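You operate a simulated robot arm through the tools that you are given. There is no shell and no other tool.

The job below is to be done with a simulated robot arm. You get a single attempt, and the scene is never put back.

TASK
Shut the grey cabinet down, vent it and plug port 1.
Fine: red main handle shut, black pressure knob to 0, vent to zero, selector OFF, then the yellow plug in and latched, in that order.

Only the result counts: the job must be done as asked and must still hold three seconds after the hand-in. Knocking over, shifting, dropping, spilling or breaking anything else fails it.

THE ROBOT
A 6-joint arm with a four-finger gripper, fixed in place. Base frame: the origin is on the floor under the middle of its stand, x ahead of it, y to its left, z up. Units: mm, rad, N and s.
It reaches about 1041 mm from its shoulder. Its first joint turns from -2.897 to 2.897 rad. Payload 3.67 kg.
Tool frame: the origin (TCP) lies between the finger pads and is the grasp point; the fingertips stand 28 mm ahead of it; z points along the fingers, y is the line along which they close. The gripper opens to 112 mm; its body begins 73 mm behind the TCP.
Orientation is that of the tool frame in the base frame, as a unit quaternion [w, x, y, z]. With the fingers straight down and closing along the base's y, the tool's x points along the base's -x, its y along +y and its z along -z.

THE INTERFACE
- The arm moves only by the tool drive_tool. Its argument "increments" is a list of rows, each an object of numbers (a shift or turn left out is 0, a gripper value left out holds the last): "claw": the opening, from 0 (shut) to 1 (fully open); "tx", "ty", "tz": the shift along the tool's x, y, z in units of 150 mm (1.0 is 150 mm); "wx", "wy", "wz": the turn, a rotation vector about the tool's x, y, z in units of 45 degrees (1.0 is 45 degrees). In form: [{"claw": .., "tx": .., "ty": .., "tz": .., "wx": .., "wy": .., "wz": ..}, ...]. A call has 1 to 20 rows; each row is the pose to reach, as a shift and turn from the pose commanded when the call began, along the tool's axes at that moment. A call with a number of a shift or a turn outside -1 to 1 is refused whole. Each row takes 0.2 s and may step no farther than 50 mm and 0.15 rad from the row before; otherwise, or with a gripper value out of range, the whole call is refused. Where a pose cannot be reached the arm comes as near as it can. A force on the tool above 90 N (or 10 N above the force at the start of the call, whichever is more), or a blocked arm, ends the call early, and 0.2 s more pass. Each finger travels about 102.5 mm/s and halts on what it meets, pressing with about 27 N; the grip force reading is that of the motor and also rises with nothing between the fingers. The clock runs only during rows and for 0.2 s after the last one: add rows that repeat a pose to give the fingers time. It gives the time, the measured TCP pose, the force on the tool (base axes), the opening and the grip force at its end, in the units of the frame above (readings bear some noise), with the torque about the TCP (base axes, N m) and any sound that the robot's microphone picked up, and new pictures: "pictures" is both (left out), scene, wrist or none.
- Cameras (640 x 400 px; columns grow to the right, rows downward): "scene" is fixed at [66.7, 646.4, 1447.5]; the picture's right is [-0.19, -0.98, 0.00], its down [-0.69, 0.14, -0.71] and it looks along [0.70, -0.14, -0.71] (base axes); focal length 284 px, centre (320, 200). "wrist" rides on the gripper at [60, -18, -104] in the tool frame; the picture's right is [0.29, 0.96, 0.00], its down [-0.80, 0.24, -0.55] and it looks along [-0.53, 0.16, 0.83] (tool axes); focal length 234 px, centre (320, 200). There is no depth. A picture from a camera that has moved, and an enlarged one, comes with that camera's place and axes in the base frame and with its lens. The place of the scene camera against the robot may be out by one fixed shift of up to 25 mm in any direction.
- zoom(camera, box): a new picture of the part [left, top, right, bottom] of that camera's present view, enlarged. It takes no simulated time.
- finish_job(): hands the job in; it is judged then, once.

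Places have to be worked out from the pictures, the camera data and where the tool is seen. Open the gripper and draw the arm clear of the work before you hand the job in, unless the task says otherwise.

The tools are called by a JSON object that holds its "api" and its "payload". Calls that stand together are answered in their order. drive_tool: Moves the arm, as the interface text tells. Its arguments: {"type":"object","properties":{"increments":{"type":"array","items":{"type":"object","properties":{"claw":{"type":"number"},"tx":{"type":"number"},"ty":{"type":"number"},"tz":{"type":"number"},"wx":{"type":"number"},"wy":{"type":"number"},"wz":{"type":"number"}}}},"pictures":{"type":"string","enum":["both","scene","wrist","none"]}},"required":["increments"]} The other tools are called the same way: zoom (camera, box) takes an enlarged picture of a part of a camera's view; finish_job () hands the job in.

At the start:

```text
clock: 0.0
tcp_pos: [370.7, 224.5, 1175.7]
ee_rot: [0.001, 0.001, 1.0, -0.001]
wrist_force: [-0.3, 1.0, 0.6]
ft_torque: [0.0, 0.0, -0.01]
finger_gap: 112.2
gripper_force: 0.0
```

scene: 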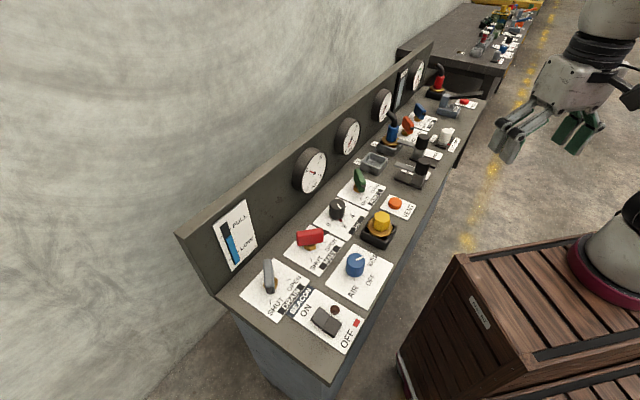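
wrist: 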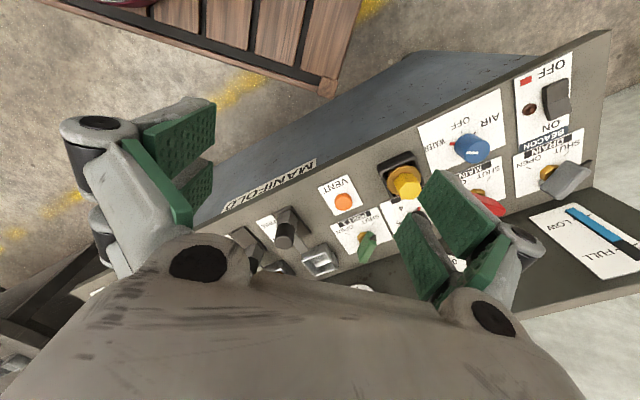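

I'll start by looking closely at the cabinet from both cameras before moving anything.

{"api": "zoom", "payload": {"camera": "scene", "box": [180, 180, 420, 360]}}

{"api": "zoom", "payload": {"camera": "scene", "box": [320, 60, 500, 200]}}

{"api": "zoom", "payload": {"camera": "wrist", "box": [200, 40, 640, 300]}}

{"api": "zoom", "payload": {"camera": "scene", "box": [390, 0, 560, 110]}}

```text
2.22 times, centred on (300, 270) of scene
camera zoom: at [66.7, 646.4, 1447.5], right [-0.19, -0.98, 0.0], down [-0.69, 0.14, -0.71], along [0.7, -0.14, -0.71], focal length 632 px, centre (364, 44)
```

zoom: 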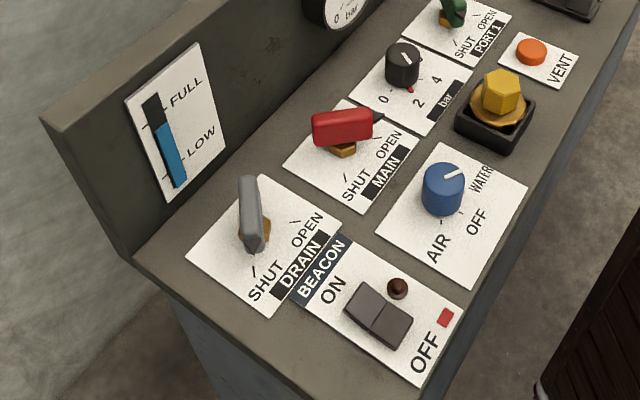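

```text
2.86 times, centred on (410, 130) of scene
camera zoom: at [66.7, 646.4, 1447.5], right [-0.19, -0.98, 0.0], down [-0.69, 0.14, -0.71], along [0.7, -0.14, -0.71], focal length 812 px, centre (63, 400)
```

zoom: 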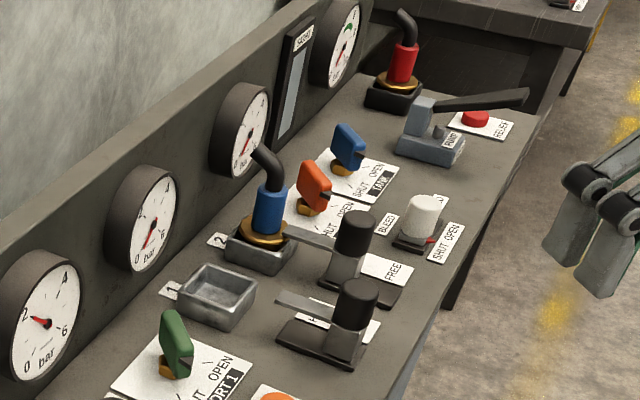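

```text
1.45 times, centred on (420, 170) of wrist
camera zoom: at [310.7, 205.1, 1280.2], right [-0.29, 0.96, 0.0], down [0.8, 0.24, 0.55], along [0.53, 0.16, -0.83], focal length 341 px, centre (174, 244)
```

zoom: 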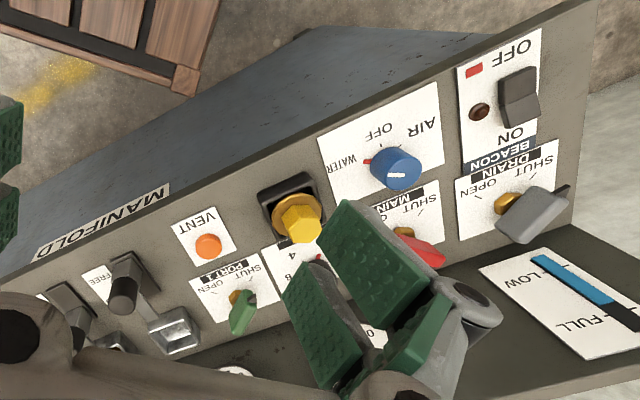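

```text
3.64 times, centred on (475, 55) of scene
camera zoom: at [66.7, 646.4, 1447.5], right [-0.19, -0.98, 0.0], down [-0.69, 0.14, -0.71], along [0.7, -0.14, -0.71], focal length 1034 px, centre (-244, 727)
```

zoom: 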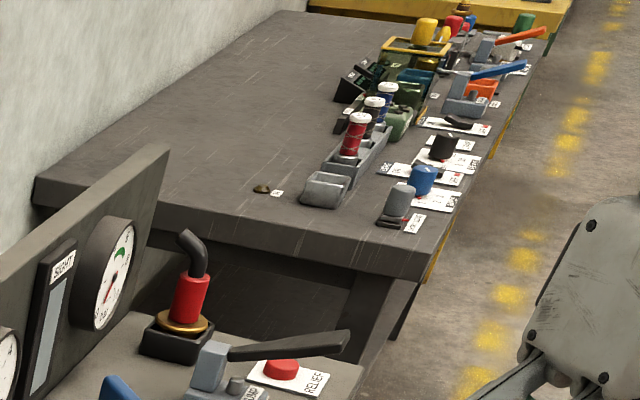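

The cabinet sits ahead-left of the robot, turned roughly 45°, with the vent at about [571, 336, 855]. I'll turn the tool about its axis to line up with the cabinet and look from a second pose.

{"api": "drive_tool", "payload": {"increments": [{"wz": -0.17, "claw": 1}, {"wz": -0.34}, {"wz": -0.5}, {"wz": -0.67}, {"wz": -0.84}, {"wz": -1.0}], "pictures": "both"}}

```text
clock: 1.4
tcp_pos: [371.9, 223.8, 1175.3]
ee_rot: [-0.001, -0.385, 0.923, 0.0]
wrist_force: [0.4, -0.2, 0.2]
ft_torque: [-0.01, 0.0, 0.0]
finger_gap: 112.2
gripper_force: 0.0
camera wrist: at [341.6, 167.4, 1280.2], right [-0.88, 0.47, 0.0], down [0.39, 0.73, 0.55], along [0.26, 0.49, -0.83], focal length 234 px, centre (320, 200)
```

scene: 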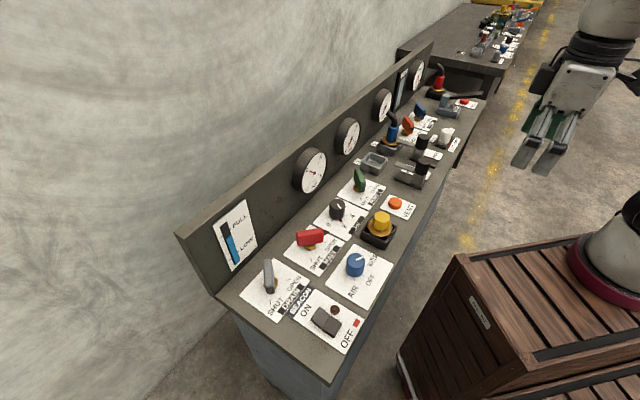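
wrist: 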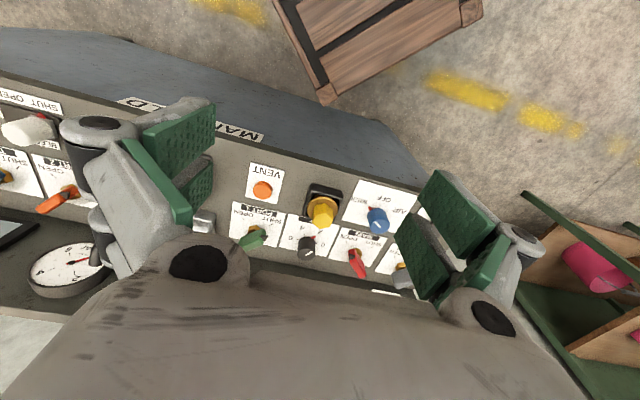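

The tool now lines up closely with the cabinet. I'll enlarge this wrist view to read the controls.

{"api": "zoom", "payload": {"camera": "wrist", "box": [220, 140, 420, 300]}}

{"api": "zoom", "payload": {"camera": "scene", "box": [280, 130, 400, 230]}}

{"api": "zoom", "payload": {"camera": "scene", "box": [350, 110, 470, 210]}}

```text
2.50 times, centred on (320, 220) of wrist
camera zoom: at [341.6, 167.4, 1280.2], right [-0.88, 0.47, 0.0], down [0.39, 0.73, 0.55], along [0.26, 0.49, -0.83], focal length 585 px, centre (320, 150)
```

zoom: 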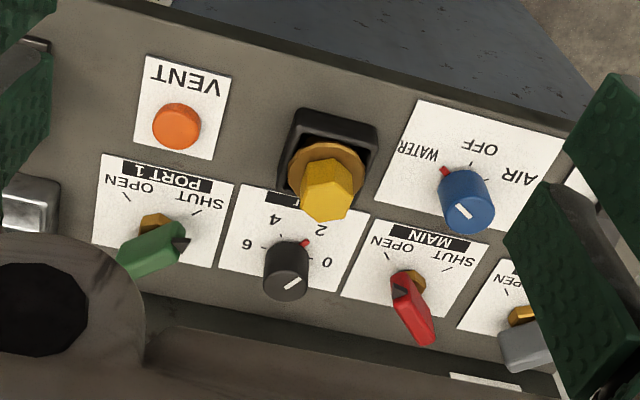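

```text
4.00 times, centred on (340, 180) of scene
camera zoom: at [66.7, 646.4, 1447.5], right [-0.19, -0.98, 0.0], down [-0.69, 0.14, -0.71], along [0.7, -0.14, -0.71], focal length 1138 px, centre (240, 280)
```

zoom: 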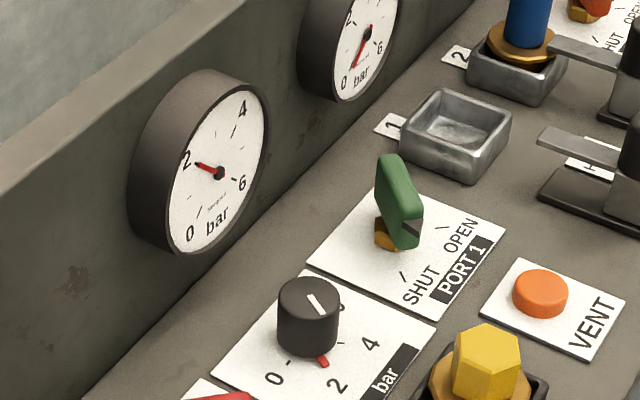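

```text
4.00 times, centred on (410, 160) of scene
camera zoom: at [66.7, 646.4, 1447.5], right [-0.19, -0.98, 0.0], down [-0.69, 0.14, -0.71], along [0.7, -0.14, -0.71], focal length 1138 px, centre (-40, 360)
```

zoom: 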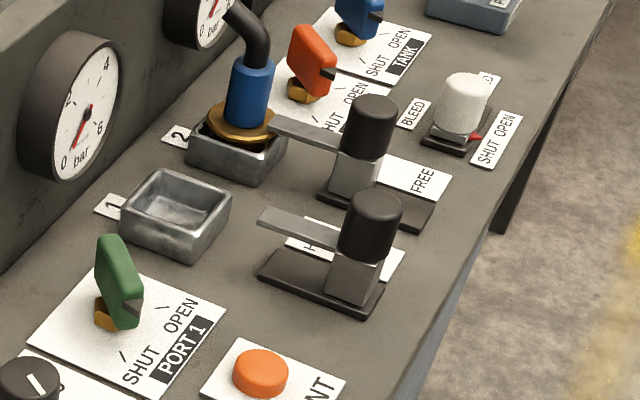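

MAIN (red) points at OPEN, the black knob at about 2 bar, and the blue selector at WATER; gauge 1 reads about 2 bar. I'll move nearer, above the left end of the panel, for a precise look.

{"api": "drive_tool", "payload": {"increments": [{"tx": -0.18, "ty": 0.14, "tz": 0.1}, {"tx": -0.36, "ty": 0.28, "tz": 0.2}, {"tx": -0.54, "ty": 0.42, "tz": 0.3}, {"tx": -0.7, "ty": 0.55, "tz": 0.4}], "pictures": "none"}}

{"api": "drive_tool", "payload": {"increments": [{"tx": -0.18, "ty": 0.14, "tz": 0.1}, {"tx": -0.36, "ty": 0.28, "tz": 0.2}, {"tx": -0.54, "ty": 0.42, "tz": 0.3}, {"tx": -0.7, "ty": 0.55, "tz": 0.42}], "pictures": "both"}}

```text
clock: 2.4
tcp_pos: [388.5, 357.7, 1116.6]
ee_rot: [0.0, -0.382, 0.924, 0.001]
wrist_force: [-0.3, -0.3, 0.9]
ft_torque: [0.04, -0.01, -0.02]
finger_gap: 112.0
gripper_force: 0.1
```

```text
clock: 3.4
tcp_pos: [401.7, 487.7, 1052.8]
ee_rot: [0.001, -0.383, 0.924, 0.001]
wrist_force: [1.0, -0.1, 0.2]
ft_torque: [0.06, 0.0, -0.01]
finger_gap: 112.4
gripper_force: 0.0
camera wrist: at [372.2, 432.3, 1157.0], right [-0.88, 0.47, 0.0], down [0.39, 0.73, 0.56], along [0.26, 0.49, -0.83], focal length 234 px, centre (320, 200)
```

scene: 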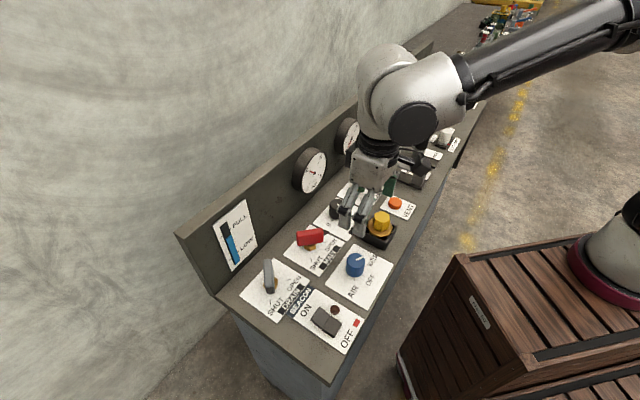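
wrist: 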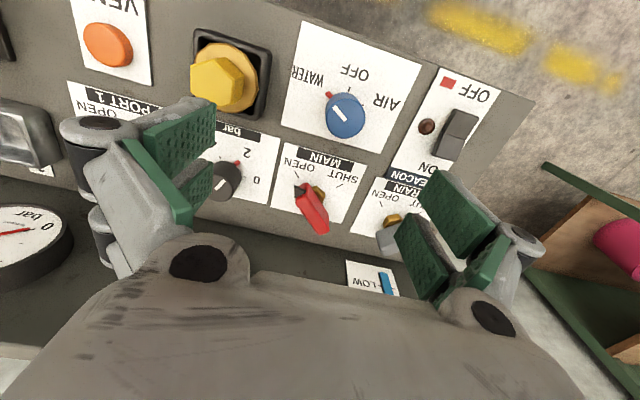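

Very clear view. I'll enlarge it for exact pixel positions of the MAIN handle, knob, selector and plug.

{"api": "zoom", "payload": {"camera": "wrist", "box": [240, 120, 400, 260]}}

{"api": "zoom", "payload": {"camera": "wrist", "box": [180, 20, 340, 120]}}

{"api": "zoom", "payload": {"camera": "wrist", "box": [280, 20, 440, 150]}}

{"api": "zoom", "payload": {"camera": "scene", "box": [300, 120, 420, 240]}}

```text
2.86 times, centred on (320, 190) of wrist
camera zoom: at [372.2, 432.3, 1157.0], right [-0.88, 0.47, 0.0], down [0.39, 0.73, 0.56], along [0.26, 0.49, -0.83], focal length 669 px, centre (320, 229)
```

zoom: 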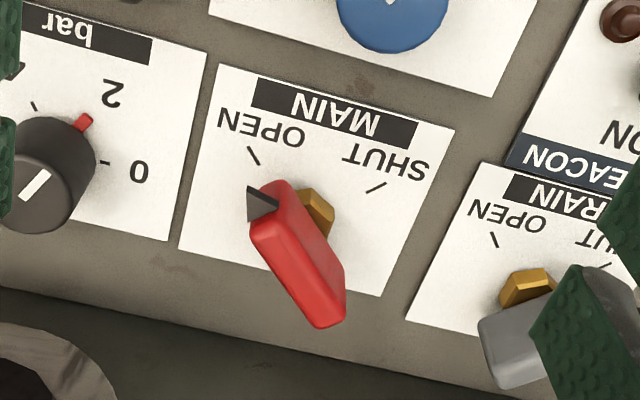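

```text
4.00 times, centred on (260, 70) of wrist
camera zoom: at [372.2, 432.3, 1157.0], right [-0.88, 0.47, 0.0], down [0.39, 0.73, 0.56], along [0.26, 0.49, -0.83], focal length 937 px, centre (560, 720)
```

zoom: 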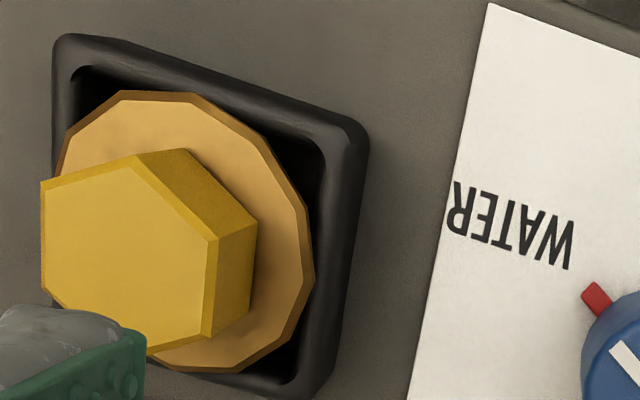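

```text
3.08 times, centred on (360, 85) of wrist
camera zoom: at [372.2, 432.3, 1157.0], right [-0.88, 0.47, 0.0], down [0.39, 0.73, 0.56], along [0.26, 0.49, -0.83], focal length 720 px, centre (197, 554)
```

zoom: 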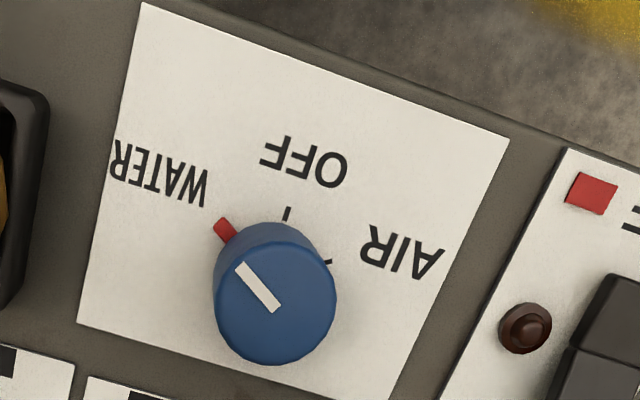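

```text
3.33 times, centred on (360, 180) of scene
camera zoom: at [66.7, 646.4, 1447.5], right [-0.19, -0.98, 0.0], down [-0.69, 0.14, -0.71], along [0.7, -0.14, -0.71], focal length 948 px, centre (187, 267)
```

zoom: 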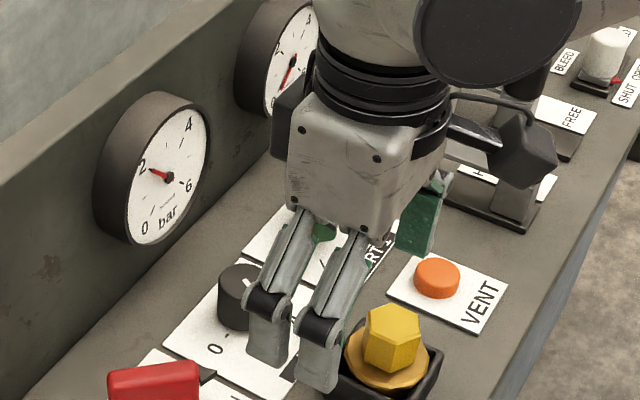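

Measured from two views: panel top z ≈ 853, cabinet turned about 45.4°, MAIN pivot ≈ (476.5, 600.7). Its pointer runs along −y (OPEN), with SHUT along −x and the handle top at z ≈ 903. I'll go above it with the jaws closing across the bar.

{"api": "drive_tool", "payload": {"increments": [{"tx": -0.15, "ty": 0.03, "tz": 0.06, "wz": -0.17, "claw": 0.5}, {"tx": -0.3, "ty": 0.06, "tz": 0.12, "wz": -0.34}, {"tx": -0.45, "ty": 0.09, "tz": 0.18, "wz": -0.5}, {"tx": -0.6, "ty": 0.12, "tz": 0.24, "wz": -0.67}, {"tx": -0.75, "ty": 0.15, "tz": 0.3, "wz": -0.84}, {"tx": -0.885, "ty": 0.18, "tz": 0.333, "wz": -1.0}], "pictures": "both"}}

```text
clock: 4.8
tcp_pos: [478.3, 601.8, 1004.7]
ee_rot: [0.0, 0.708, -0.706, -0.001]
wrist_force: [-0.6, 0.0, 0.4]
ft_torque: [0.0, 0.0, 0.02]
finger_gap: 55.9
gripper_force: 0.1
camera wrist: at [495.7, 541.6, 1108.9], right [-0.96, -0.29, 0.0], down [-0.24, 0.8, 0.55], along [-0.16, 0.53, -0.83], focal length 234 px, centre (320, 200)
```

scene: 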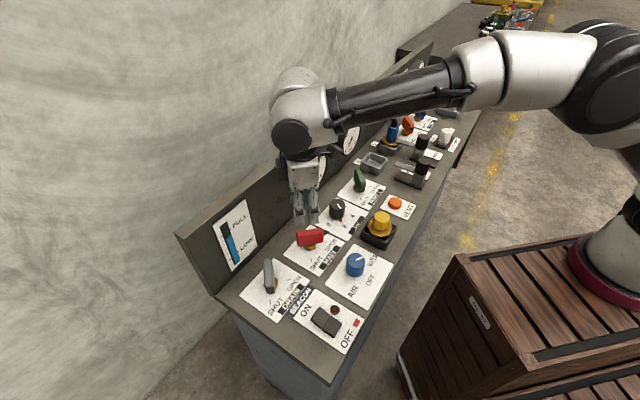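
wrist: 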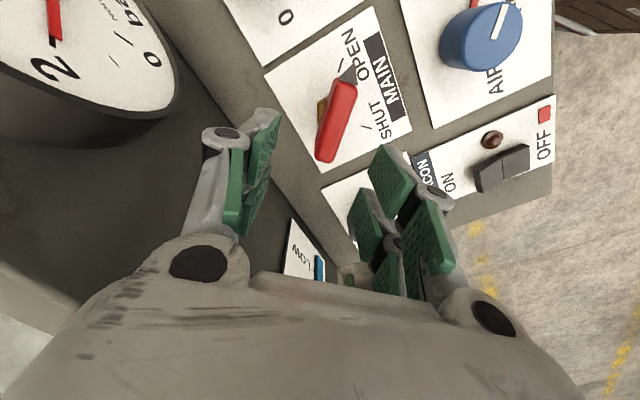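

Above MAIN now. I'll enlarge the handle area to check the alignment before descending.

{"api": "zoom", "payload": {"camera": "wrist", "box": [250, 20, 430, 180]}}

{"api": "zoom", "payload": {"camera": "wrist", "box": [0, 0, 190, 140]}}

{"api": "zoom", "payload": {"camera": "scene", "box": [240, 140, 400, 270]}}

```text
2.50 times, centred on (340, 100) of wrist
camera zoom: at [495.7, 541.6, 1108.9], right [-0.96, -0.29, 0.0], down [-0.24, 0.8, 0.55], along [-0.16, 0.53, -0.83], focal length 585 px, centre (270, 450)
```

zoom: 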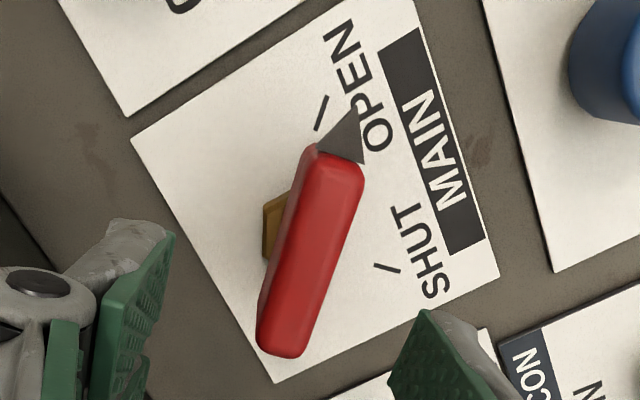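

```text
2.86 times, centred on (95, 70) of wrist
camera zoom: at [495.7, 541.6, 1108.9], right [-0.96, -0.29, 0.0], down [-0.24, 0.8, 0.55], along [-0.16, 0.53, -0.83], focal length 669 px, centre (963, 571)
```

zoom: 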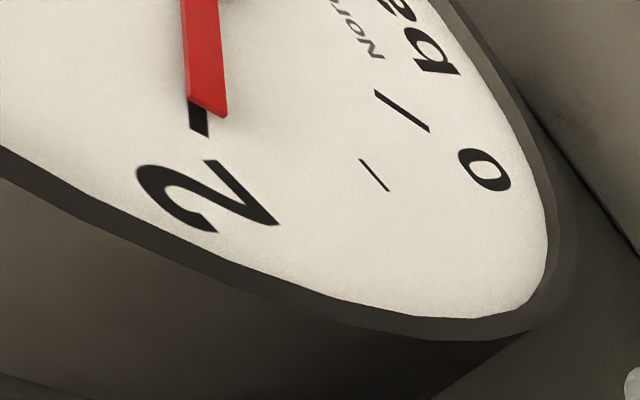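

```text
3.08 times, centred on (320, 205) of scene
camera zoom: at [66.7, 646.4, 1447.5], right [-0.19, -0.98, 0.0], down [-0.69, 0.14, -0.71], along [0.7, -0.14, -0.71], focal length 875 px, centre (320, 185)
```

zoom: 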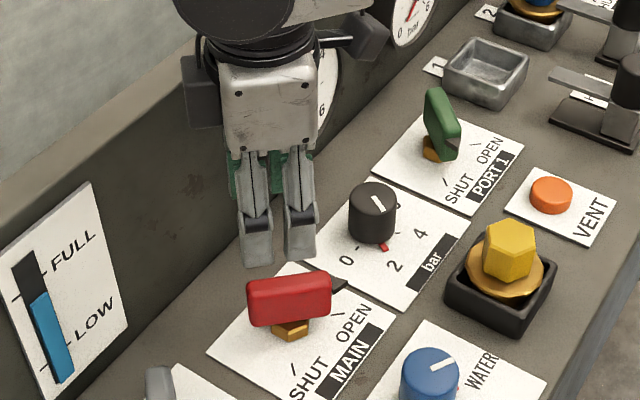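

Handle bar measured at x ≈ 468, y 558–627, top z ≈ 909, with its hex stem near (467.5, 594). I'll shift a few millimetres and lower the open fingers around the bar, stopping above the plate.

{"api": "drive_tool", "payload": {"increments": [{"tx": 0.05, "ty": 0.067, "tz": 0.1, "claw": 0.5}, {"tx": 0.05, "ty": 0.067, "tz": 0.3}, {"tx": 0.05, "ty": 0.067, "tz": 0.45}, {"tx": 0.05, "ty": 0.067, "tz": 0.57}, {"tx": 0.05, "ty": 0.067, "tz": 0.57}], "pictures": "both"}}

```text
clock: 6.0
tcp_pos: [467.1, 594.6, 917.5]
ee_rot: [0.0, -0.707, 0.707, 0.0]
wrist_force: [0.5, 0.0, -0.9]
ft_torque: [0.01, 0.04, 0.02]
finger_gap: 56.1
gripper_force: 0.1
camera wrist: at [485.5, 534.4, 1022.0], right [-0.96, -0.29, 0.0], down [-0.24, 0.8, 0.55], along [-0.16, 0.53, -0.83], focal length 234 px, centre (320, 200)
```

scene: 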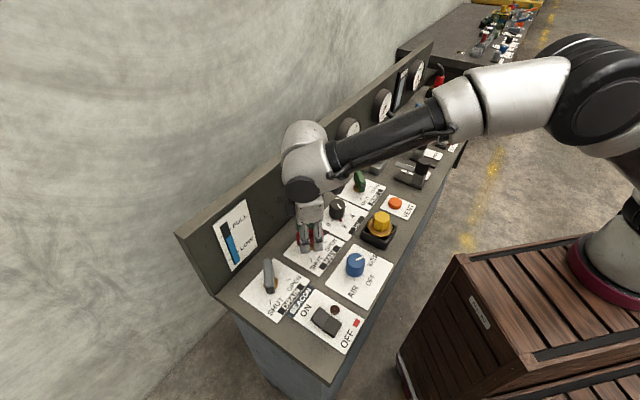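
wrist: 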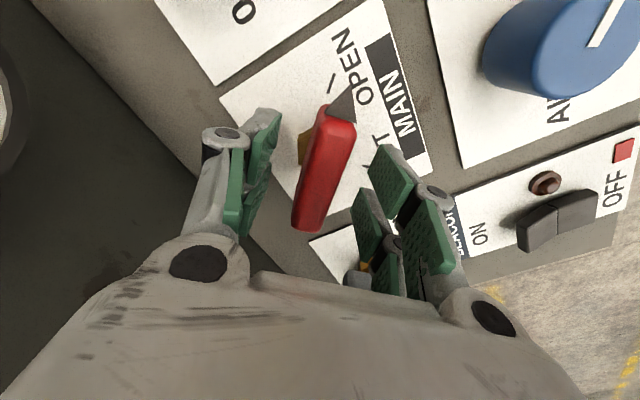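

The bar is between the pads. A zoom to check centring before lowering slightly and closing.

{"api": "zoom", "payload": {"camera": "wrist", "box": [220, 70, 460, 270]}}

{"api": "zoom", "payload": {"camera": "scene", "box": [270, 180, 370, 280]}}

```text
2.00 times, centred on (340, 170) of wrist
camera zoom: at [485.5, 534.4, 1022.0], right [-0.96, -0.29, 0.0], down [-0.24, 0.8, 0.55], along [-0.16, 0.53, -0.83], focal length 468 px, centre (280, 260)
```

zoom: 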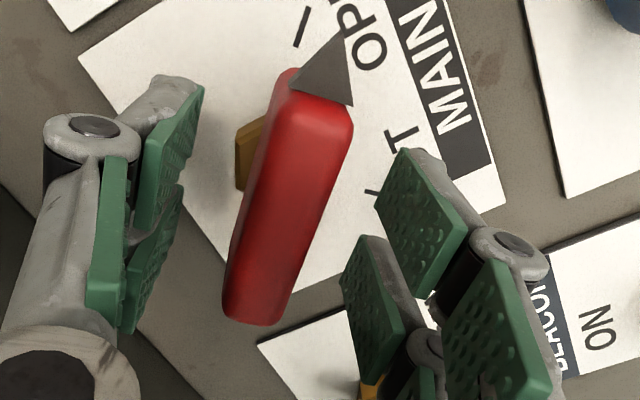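

```text
4.00 times, centred on (320, 230) of scene
camera zoom: at [66.7, 646.4, 1447.5], right [-0.19, -0.98, 0.0], down [-0.69, 0.14, -0.71], along [0.7, -0.14, -0.71], focal length 1138 px, centre (320, 80)
```

zoom: 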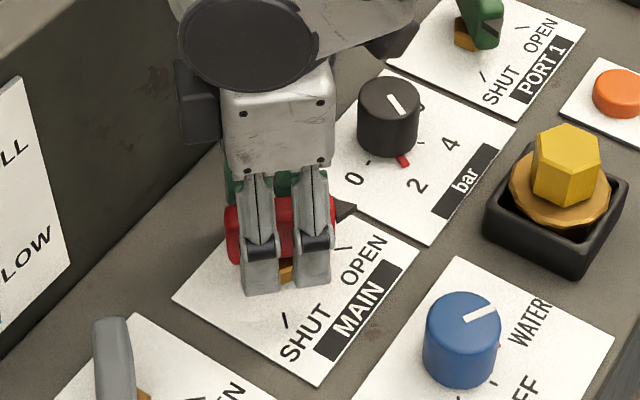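

Centred well. I'll lower 7 mm and close on the bar.

{"api": "drive_tool", "payload": {"increments": [{"tz": 0.047, "claw": 0.5}, {"tz": 0.047, "claw": 0.25}, {"tz": 0.047, "claw": 0.1}, {"tz": 0.047, "claw": 0.1}, {"tz": 0.047, "claw": 0.1}], "pictures": "wrist"}}

```text
clock: 7.2
tcp_pos: [468.5, 594.6, 910.7]
ee_rot: [0.0, -0.707, 0.707, -0.001]
wrist_force: [6.7, -0.4, -1.7]
ft_torque: [0.1, -0.22, -0.03]
finger_gap: 19.0
gripper_force: 44.7
camera wrist: at [486.2, 534.5, 1014.7], right [-0.96, -0.29, 0.0], down [-0.24, 0.8, 0.55], along [-0.16, 0.53, -0.83], focal length 234 px, centre (320, 200)
```

wrist: 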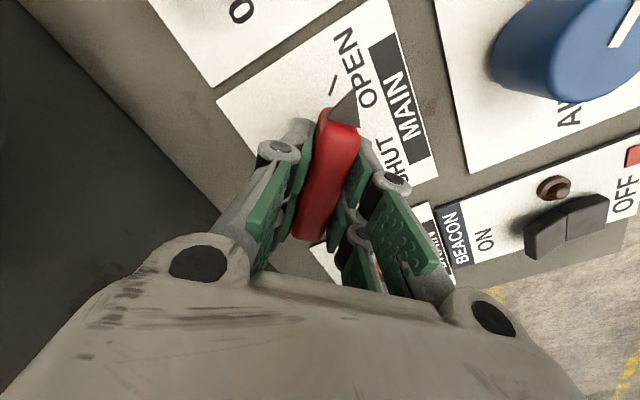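

The bar is held (gap 19 mm). I'll turn clockwise from above (positive wz), the first 45° toward SHUT.

{"api": "drive_tool", "payload": {"increments": [{"wz": 0.12, "claw": 0.1}, {"wz": 0.24}, {"wz": 0.37}, {"wz": 0.5}, {"wz": 0.62}, {"wz": 0.75}, {"wz": 0.88}, {"wz": 1.0}], "pictures": "wrist"}}

```text
clock: 9.0
tcp_pos: [468.9, 593.8, 911.4]
ee_rot: [0.0, -0.382, 0.924, -0.001]
wrist_force: [41.1, -6.7, -0.1]
ft_torque: [0.4, -1.37, 0.09]
finger_gap: 19.1
gripper_force: 44.9
camera wrist: at [440.0, 538.7, 1014.7], right [-0.88, 0.47, 0.0], down [0.39, 0.73, 0.55], along [0.26, 0.49, -0.83], focal length 234 px, centre (320, 200)
```

wrist: 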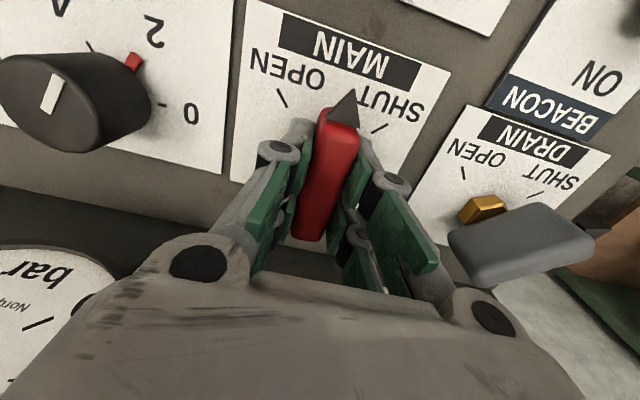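

The pointer is halfway. The side force of 41 N in +x says the true pivot lies a few mm toward +x, as the ticks suggested, so I'll relieve that before continuing.

{"api": "drive_tool", "payload": {"increments": [{"tx": -0.02, "ty": -0.015, "claw": 0.1}, {"tx": -0.02, "ty": -0.015}], "pictures": "none"}}

```text
clock: 9.6
tcp_pos: [469.9, 594.2, 911.2]
ee_rot: [-0.002, -0.383, 0.924, -0.001]
wrist_force: [16.1, -21.8, 3.4]
ft_torque: [-0.43, -0.9, 0.09]
finger_gap: 18.6
gripper_force: 45.1
```

{"api": "drive_tool", "payload": {"increments": [{"ty": -0.017, "claw": 0.1}, {"ty": -0.017}], "pictures": "none"}}

```text
clock: 10.2
tcp_pos: [470.6, 594.0, 910.0]
ee_rot: [0.0, -0.384, 0.923, 0.001]
wrist_force: [-4.5, -5.8, 5.4]
ft_torque: [-0.96, 1.1, 0.01]
finger_gap: 18.8
gripper_force: 44.5
```

Side force is relieved. Continuing the clockwise turn toward SHUT.

{"api": "drive_tool", "payload": {"increments": [{"wz": 0.12, "claw": 0.1}, {"wz": 0.24}, {"wz": 0.37}, {"wz": 0.5}, {"wz": 0.62}, {"wz": 0.75}, {"wz": 0.88}], "pictures": "wrist"}}

```text
clock: 11.8
tcp_pos: [470.4, 592.2, 910.2]
ee_rot: [0.0, -0.046, 0.999, 0.0]
wrist_force: [-32.3, -11.4, 0.0]
ft_torque: [-0.31, 1.12, 0.03]
finger_gap: 19.2
gripper_force: 45.3
camera wrist: at [412.9, 568.8, 1014.7], right [-0.38, 0.93, 0.0], down [0.77, 0.31, 0.55], along [0.51, 0.21, -0.83], focal length 234 px, centre (320, 200)
```

wrist: 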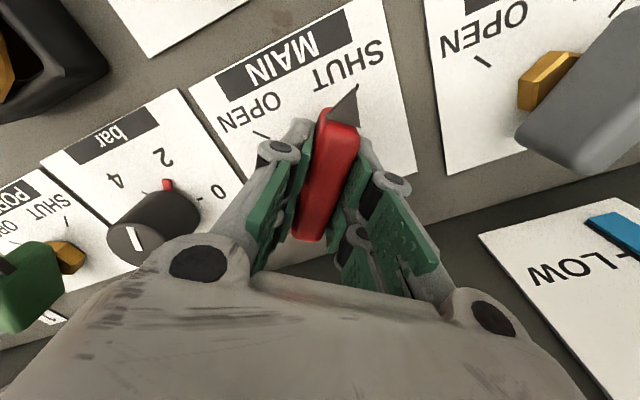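

The pointer nearly reaches the SHUT tick (about 5° to go). I'll continue a little at a time and watch for an end stop.

{"api": "drive_tool", "payload": {"increments": [{"tx": 0.012, "wz": 0.06, "claw": 0.1}, {"tx": 0.012, "wz": 0.12}, {"tx": 0.012, "wz": 0.12}], "pictures": "wrist"}}

```text
clock: 12.6
tcp_pos: [470.4, 592.5, 911.2]
ee_rot: [0.0, 0.0, 1.0, 0.0]
wrist_force: [-21.2, -7.3, -11.4]
ft_torque: [-0.01, 0.5, 0.04]
finger_gap: 19.1
gripper_force: 45.0
camera wrist: at [410.9, 574.0, 1014.7], right [-0.29, 0.96, 0.0], down [0.8, 0.24, 0.55], along [0.53, 0.16, -0.83], focal length 234 px, centre (320, 200)
```

wrist: 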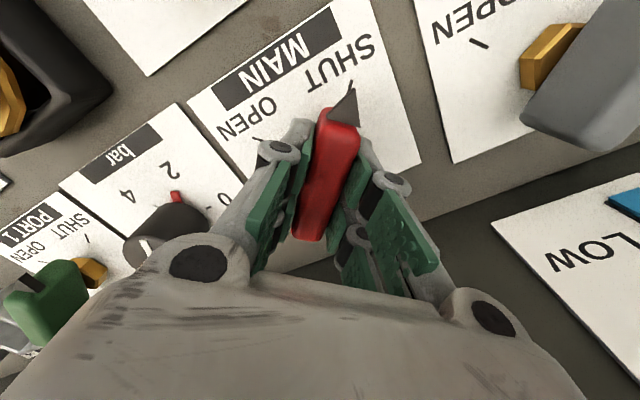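

No stop felt yet; I'll press 3° further to see whether the handle is against its stop.

{"api": "drive_tool", "payload": {"increments": [{"wz": 0.04, "claw": 0.1}, {"wz": 0.08}, {"wz": 0.08}], "pictures": "wrist"}}

{"api": "zoom", "payload": {"camera": "wrist", "box": [200, 20, 440, 180]}}

```text
clock: 13.4
tcp_pos: [471.0, 591.6, 908.8]
ee_rot: [0.0, 0.031, 1.0, -0.001]
wrist_force: [-12.9, -12.1, -15.3]
ft_torque: [-0.2, -0.7, 2.37]
finger_gap: 20.6
gripper_force: 44.8
camera wrist: at [410.2, 577.7, 1014.7], right [-0.23, 0.97, 0.0], down [0.81, 0.19, 0.55], along [0.54, 0.13, -0.83], focal length 234 px, centre (320, 200)
```

wrist: 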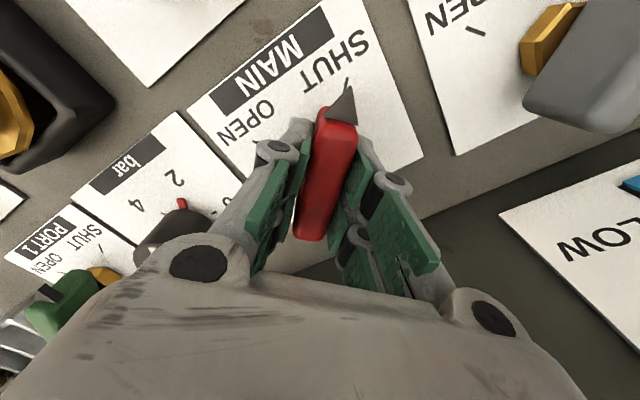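

```text
2.50 times, centred on (320, 100) of wrist
camera zoom: at [410.2, 577.7, 1014.7], right [-0.23, 0.97, 0.0], down [0.81, 0.19, 0.55], along [0.54, 0.13, -0.83], focal length 585 px, centre (320, 450)
```

zoom: 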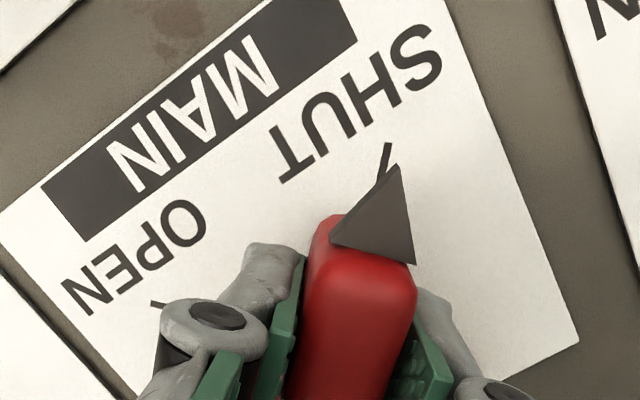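

Torque rose to 2.4 N·m and the jaws wedged slightly: MAIN is against its SHUT stop. I'll ease off the torque, open and lift straight up.

{"api": "drive_tool", "payload": {"increments": [{"wz": -0.06, "claw": 0.1}, {"wz": -0.06, "claw": 0.5}, {"wz": -0.06, "claw": 0.5}, {"wz": -0.06, "tz": -0.2, "claw": 0.5}, {"wz": -0.06, "tz": -0.5}, {"wz": -0.06, "tz": -0.75}], "pictures": "both"}}

```text
clock: 14.8
tcp_pos: [469.6, 593.1, 1023.0]
ee_rot: [0.001, 0.008, 1.0, -0.001]
wrist_force: [0.6, 0.6, -1.0]
ft_torque: [-0.02, 0.01, 0.01]
finger_gap: 56.0
gripper_force: 0.1
camera wrist: at [409.6, 575.9, 1127.0], right [-0.27, 0.96, 0.0], down [0.8, 0.23, 0.55], along [0.53, 0.15, -0.83], focal length 234 px, centre (320, 200)
```

scene: 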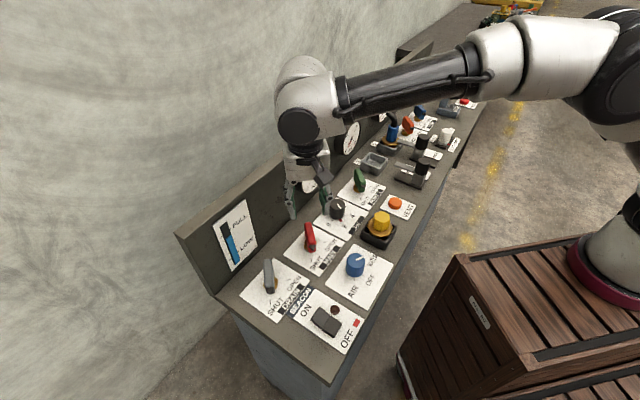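
wrist: 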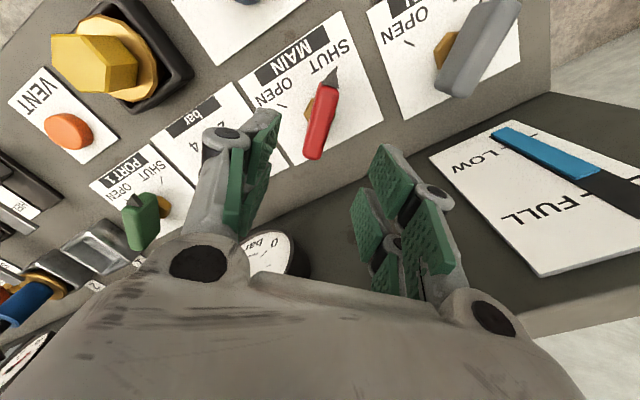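

MAIN is shut. Gauge 1 stands about 60 mm behind the knob row, so I'll approach the black knob with the jaws closing toward the wall (narrower that way), starting with a look from above.

{"api": "drive_tool", "payload": {"increments": [{"tx": -0.11, "ty": -0.1, "wz": 0.16, "claw": 0.6}, {"tx": -0.22, "ty": -0.2, "wz": 0.32}, {"tx": -0.33, "ty": -0.3, "wz": 0.48}, {"tx": -0.44, "ty": -0.4, "wz": 0.64}, {"tx": -0.55, "ty": -0.5, "wz": 0.8}, {"tx": -0.643, "ty": -0.577, "wz": 0.97}], "pictures": "both"}}

{"api": "zoom", "payload": {"camera": "wrist", "box": [220, 40, 420, 200]}}

```text
clock: 16.2
tcp_pos: [567.5, 507.1, 1023.5]
ee_rot: [0.0, 0.379, 0.925, 0.0]
wrist_force: [0.6, 0.4, -1.1]
ft_torque: [-0.05, 0.01, -0.01]
finger_gap: 67.1
gripper_force: 0.0
camera wrist: at [512.0, 535.2, 1128.3], right [0.47, 0.88, 0.0], down [0.74, -0.39, 0.55], along [0.49, -0.26, -0.83], focal length 234 px, centre (320, 200)
```

scene: 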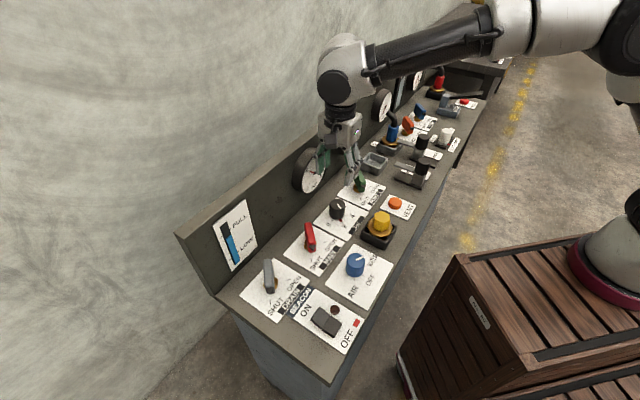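
wrist: 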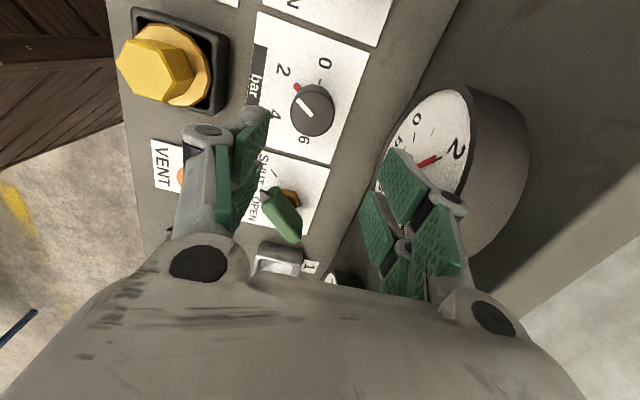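

```text
2.50 times, centred on (320, 120) of wrist
camera zoom: at [512.0, 535.2, 1128.3], right [0.47, 0.88, 0.0], down [0.74, -0.39, 0.55], along [0.49, -0.26, -0.83], focal length 585 px, centre (320, 400)
```

zoom: 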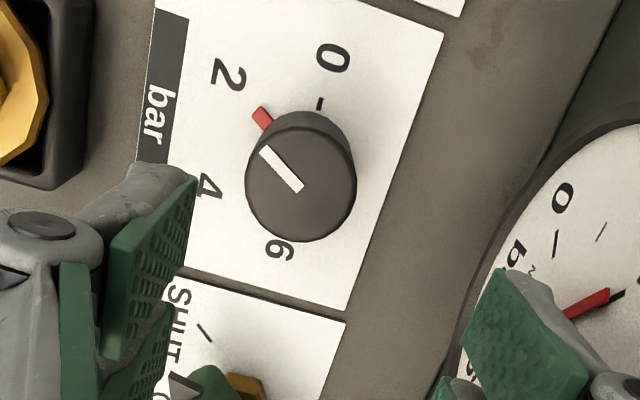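

Knob axis measured at about (556, 505) with the top at z ≈ 900, pointer at 2, and 0 about 50° clockwise. I'll turn the tool 30° counter-clockwise, centre over it and come part of the way down.

{"api": "drive_tool", "payload": {"increments": [{"tx": 0.044, "ty": -0.068, "tz": 0.05, "wz": -0.17, "claw": 0.6}, {"tx": 0.044, "ty": -0.068, "tz": 0.15, "wz": -0.34}, {"tx": 0.044, "ty": -0.068, "tz": 0.3, "wz": -0.5}, {"tx": 0.044, "ty": -0.068, "tz": 0.45, "wz": -0.667}, {"tx": 0.044, "ty": -0.068, "tz": 0.5, "wz": -0.667}], "pictures": "both"}}

{"api": "zoom", "payload": {"camera": "scene", "box": [270, 110, 410, 230]}}

{"api": "zoom", "payload": {"camera": "wrist", "box": [200, 60, 440, 240]}}

```text
clock: 17.4
tcp_pos: [553.6, 501.9, 949.3]
ee_rot: [0.0, 0.126, 0.992, 0.0]
wrist_force: [-0.5, 0.5, -0.2]
ft_torque: [0.01, 0.0, 0.02]
finger_gap: 67.2
gripper_force: 0.0
camera wrist: at [491.0, 499.7, 1052.6], right [-0.04, 1.0, 0.0], down [0.83, 0.03, 0.55], along [0.55, 0.02, -0.83], focal length 234 px, centre (320, 200)
```

scene: 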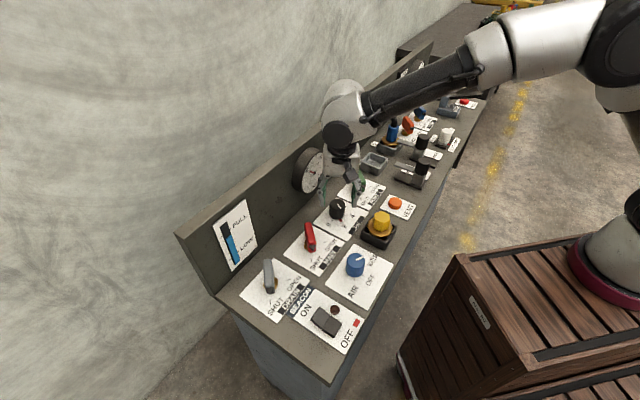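
wrist: 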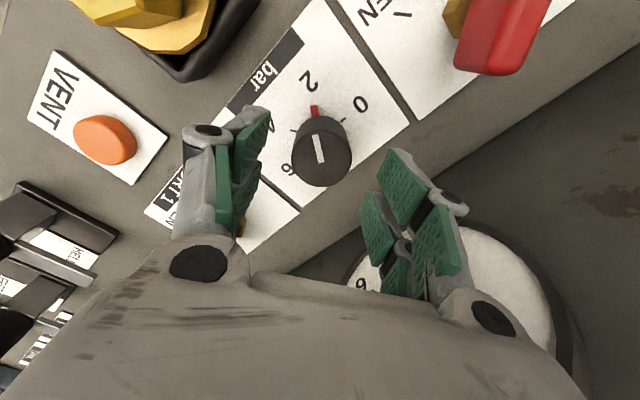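

```text
3.33 times, centred on (340, 170) of scene
camera zoom: at [66.7, 646.4, 1447.5], right [-0.19, -0.98, 0.0], down [-0.69, 0.14, -0.71], along [0.7, -0.14, -0.71], focal length 948 px, centre (253, 300)
```

zoom: 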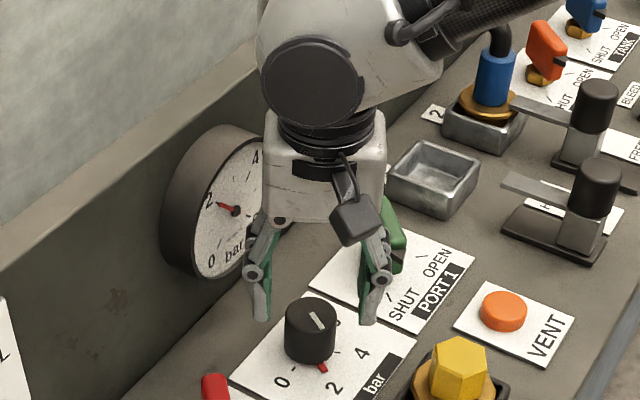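

```text
2.22 times, centred on (320, 150) of wrist
camera zoom: at [491.0, 499.7, 1052.6], right [-0.04, 1.0, 0.0], down [0.83, 0.03, 0.55], along [0.55, 0.02, -0.83], focal length 520 px, centre (320, 311)
```

zoom: 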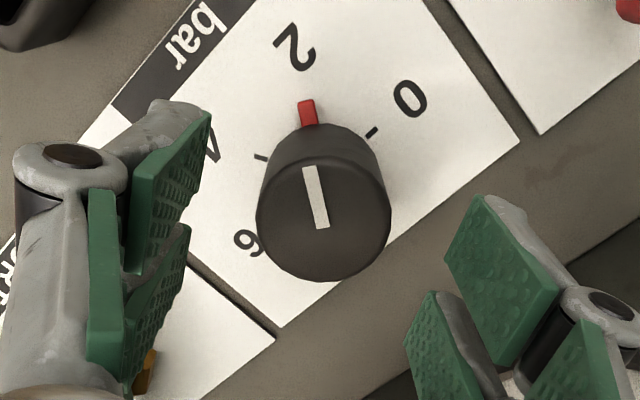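

Alignment is within a few mm, and the red pointer lies between the jaws, so the pads won't touch it. Descending around the knob and closing.

{"api": "drive_tool", "payload": {"increments": [{"tx": -0.025, "tz": 0.12, "claw": 0.6}, {"tx": -0.025, "tz": 0.24}, {"tx": -0.025, "tz": 0.335}, {"tx": -0.025, "tz": 0.335, "claw": 0.45}, {"tx": -0.025, "tz": 0.335, "claw": 0.3}, {"tx": -0.025, "tz": 0.335, "claw": 0.3}, {"tx": -0.025, "tz": 0.335, "claw": 0.3}], "pictures": "both"}}

```text
clock: 19.0
tcp_pos: [558.5, 501.2, 898.5]
ee_rot: [0.0, 0.126, 0.992, 0.001]
wrist_force: [0.8, 18.2, -0.3]
ft_torque: [0.46, -0.22, 0.02]
finger_gap: 43.0
gripper_force: 9.0
camera wrist: at [494.7, 499.0, 1002.7], right [-0.04, 1.0, 0.0], down [0.83, 0.03, 0.55], along [0.55, 0.02, -0.83], focal length 234 px, centre (320, 200)
```

scene: 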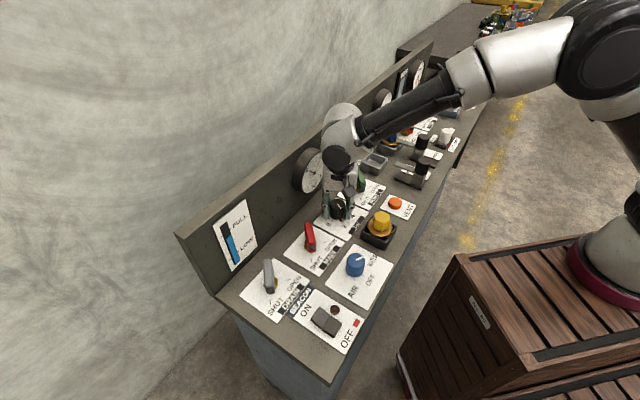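
wrist: 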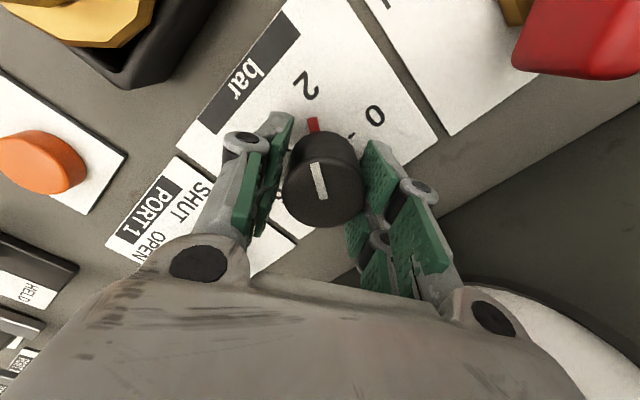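

Jaws are on the knob (gap 43 mm) with an 18 N side load in +y; I'll shift 2 mm that way and firm up the grip.

{"api": "drive_tool", "payload": {"increments": [{"ty": 0.012, "claw": 0.2}, {"ty": 0.012, "claw": 0.2}, {"ty": 0.012, "claw": 0.2}], "pictures": "none"}}

```text
clock: 19.8
tcp_pos: [559.0, 503.4, 899.3]
ee_rot: [0.0, 0.126, 0.992, 0.001]
wrist_force: [3.2, 17.7, 10.5]
ft_torque: [0.38, 0.12, -0.02]
finger_gap: 39.5
gripper_force: 45.4
```

{"api": "drive_tool", "payload": {"increments": [{"ty": 0.012, "claw": 0.2}, {"ty": 0.012, "claw": 0.2}], "pictures": "none"}}

```text
clock: 20.4
tcp_pos: [558.8, 503.6, 899.0]
ee_rot: [0.0, 0.126, 0.992, -0.001]
wrist_force: [-4.4, -0.7, 19.0]
ft_torque: [-0.19, 0.59, 0.03]
finger_gap: 39.6
gripper_force: 45.0
```

Side load is gone. Turning the knob clockwise toward 0, first 40°.

{"api": "drive_tool", "payload": {"increments": [{"wz": 0.13, "claw": 0.2}, {"wz": 0.26}, {"wz": 0.39}, {"wz": 0.52}, {"wz": 0.65}, {"wz": 0.78}, {"wz": 0.9}], "pictures": "wrist"}}

{"api": "zoom", "payload": {"camera": "wrist", "box": [220, 60, 440, 240]}}

```text
clock: 22.0
tcp_pos: [557.1, 504.6, 897.4]
ee_rot: [-0.001, 0.463, 0.887, -0.001]
wrist_force: [-20.4, -22.5, 19.9]
ft_torque: [-0.77, 0.78, 0.04]
finger_gap: 39.1
gripper_force: 44.8
camera wrist: at [507.9, 542.2, 1002.4], right [0.62, 0.78, 0.0], down [0.65, -0.52, 0.55], along [0.43, -0.34, -0.83], focal length 234 px, centre (320, 200)
```

wrist: 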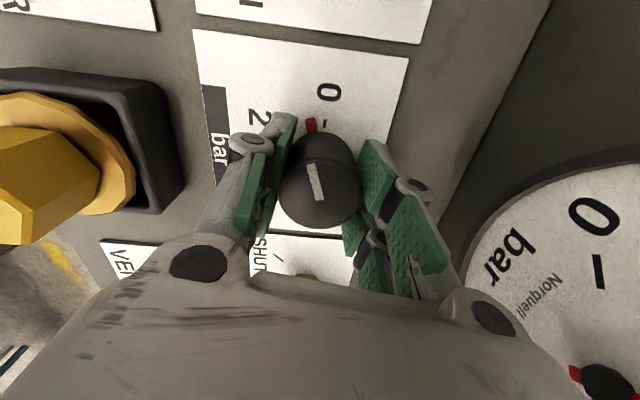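

```text
2.22 times, centred on (330, 150) of wrist
camera zoom: at [507.9, 542.2, 1002.4], right [0.62, 0.78, 0.0], down [0.65, -0.52, 0.55], along [0.43, -0.34, -0.83], focal length 520 px, centre (298, 311)
```

zoom: 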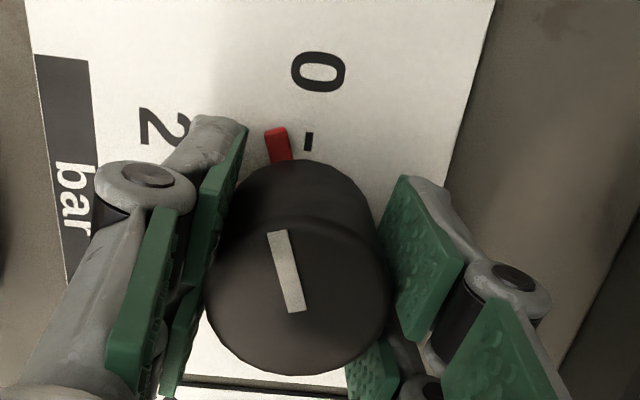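

The pointer is about 10° short of the 0 tick. I'll relieve the side load and continue slowly until the stop.

{"api": "drive_tool", "payload": {"increments": [{"ty": -0.012, "wz": 0.0, "claw": 0.2}, {"ty": -0.012, "wz": 0.1}, {"ty": -0.012, "wz": 0.2}, {"ty": -0.012, "wz": 0.25}, {"ty": -0.012, "wz": 0.25}], "pictures": "wrist"}}

{"api": "zoom", "payload": {"camera": "wrist", "box": [220, 60, 440, 240]}}

```text
clock: 23.2
tcp_pos: [556.3, 503.6, 898.8]
ee_rot: [0.0, 0.547, 0.837, 0.001]
wrist_force: [-10.4, -10.1, 0.3]
ft_torque: [0.31, 0.31, 0.05]
finger_gap: 39.4
gripper_force: 44.7
camera wrist: at [516.2, 550.8, 1002.3], right [0.76, 0.65, 0.0], down [0.54, -0.63, 0.55], along [0.36, -0.42, -0.83], focal length 234 px, centre (320, 200)
```

wrist: 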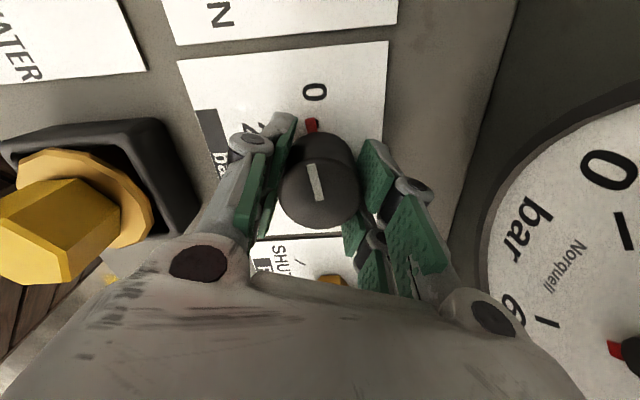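

```text
2.22 times, centred on (330, 150) of wrist
camera zoom: at [516.2, 550.8, 1002.3], right [0.76, 0.65, 0.0], down [0.54, -0.63, 0.55], along [0.36, -0.42, -0.83], focal length 520 px, centre (298, 311)
```

zoom: 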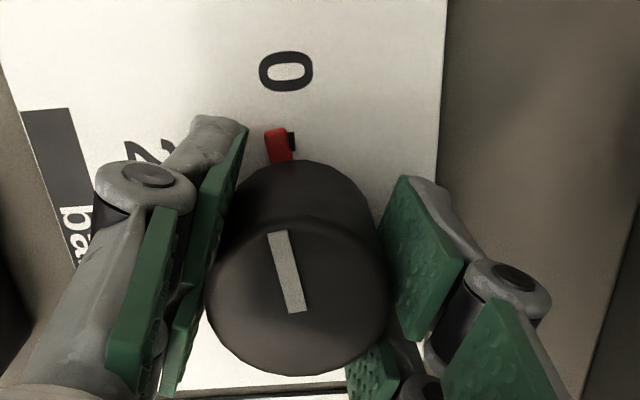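

The pointer is almost over the 0 tick. A few more degrees, watching torque.

{"api": "drive_tool", "payload": {"increments": [{"wz": 0.06, "ty": -0.006, "claw": 0.2}, {"wz": 0.12, "ty": -0.006}, {"wz": 0.12, "ty": -0.006}], "pictures": "wrist"}}

{"api": "zoom", "payload": {"camera": "wrist", "box": [220, 60, 440, 240]}}

```text
clock: 24.0
tcp_pos: [557.0, 503.7, 898.2]
ee_rot: [0.0, 0.586, 0.811, 0.001]
wrist_force: [-1.0, -5.0, -2.4]
ft_torque: [-0.17, -0.25, 0.0]
finger_gap: 39.2
gripper_force: 45.0
camera wrist: at [520.7, 554.4, 1002.3], right [0.82, 0.57, 0.0], down [0.48, -0.68, 0.55], along [0.32, -0.45, -0.83], focal length 234 px, centre (320, 200)
```

wrist: 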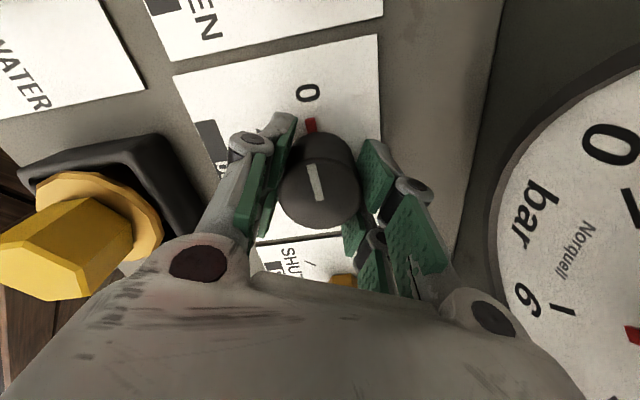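

```text
2.22 times, centred on (330, 150) of wrist
camera zoom: at [520.7, 554.4, 1002.3], right [0.82, 0.57, 0.0], down [0.48, -0.68, 0.55], along [0.32, -0.45, -0.83], focal length 520 px, centre (298, 311)
```

zoom: 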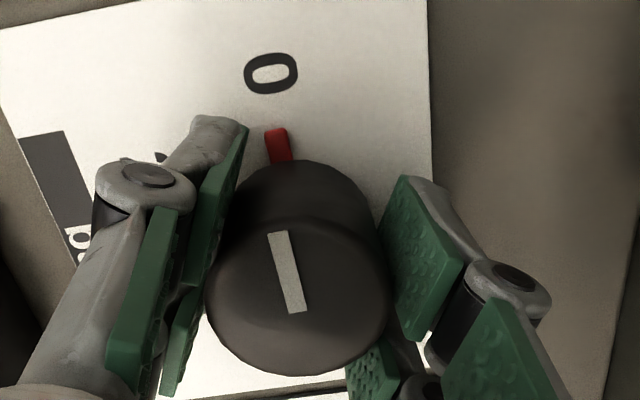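

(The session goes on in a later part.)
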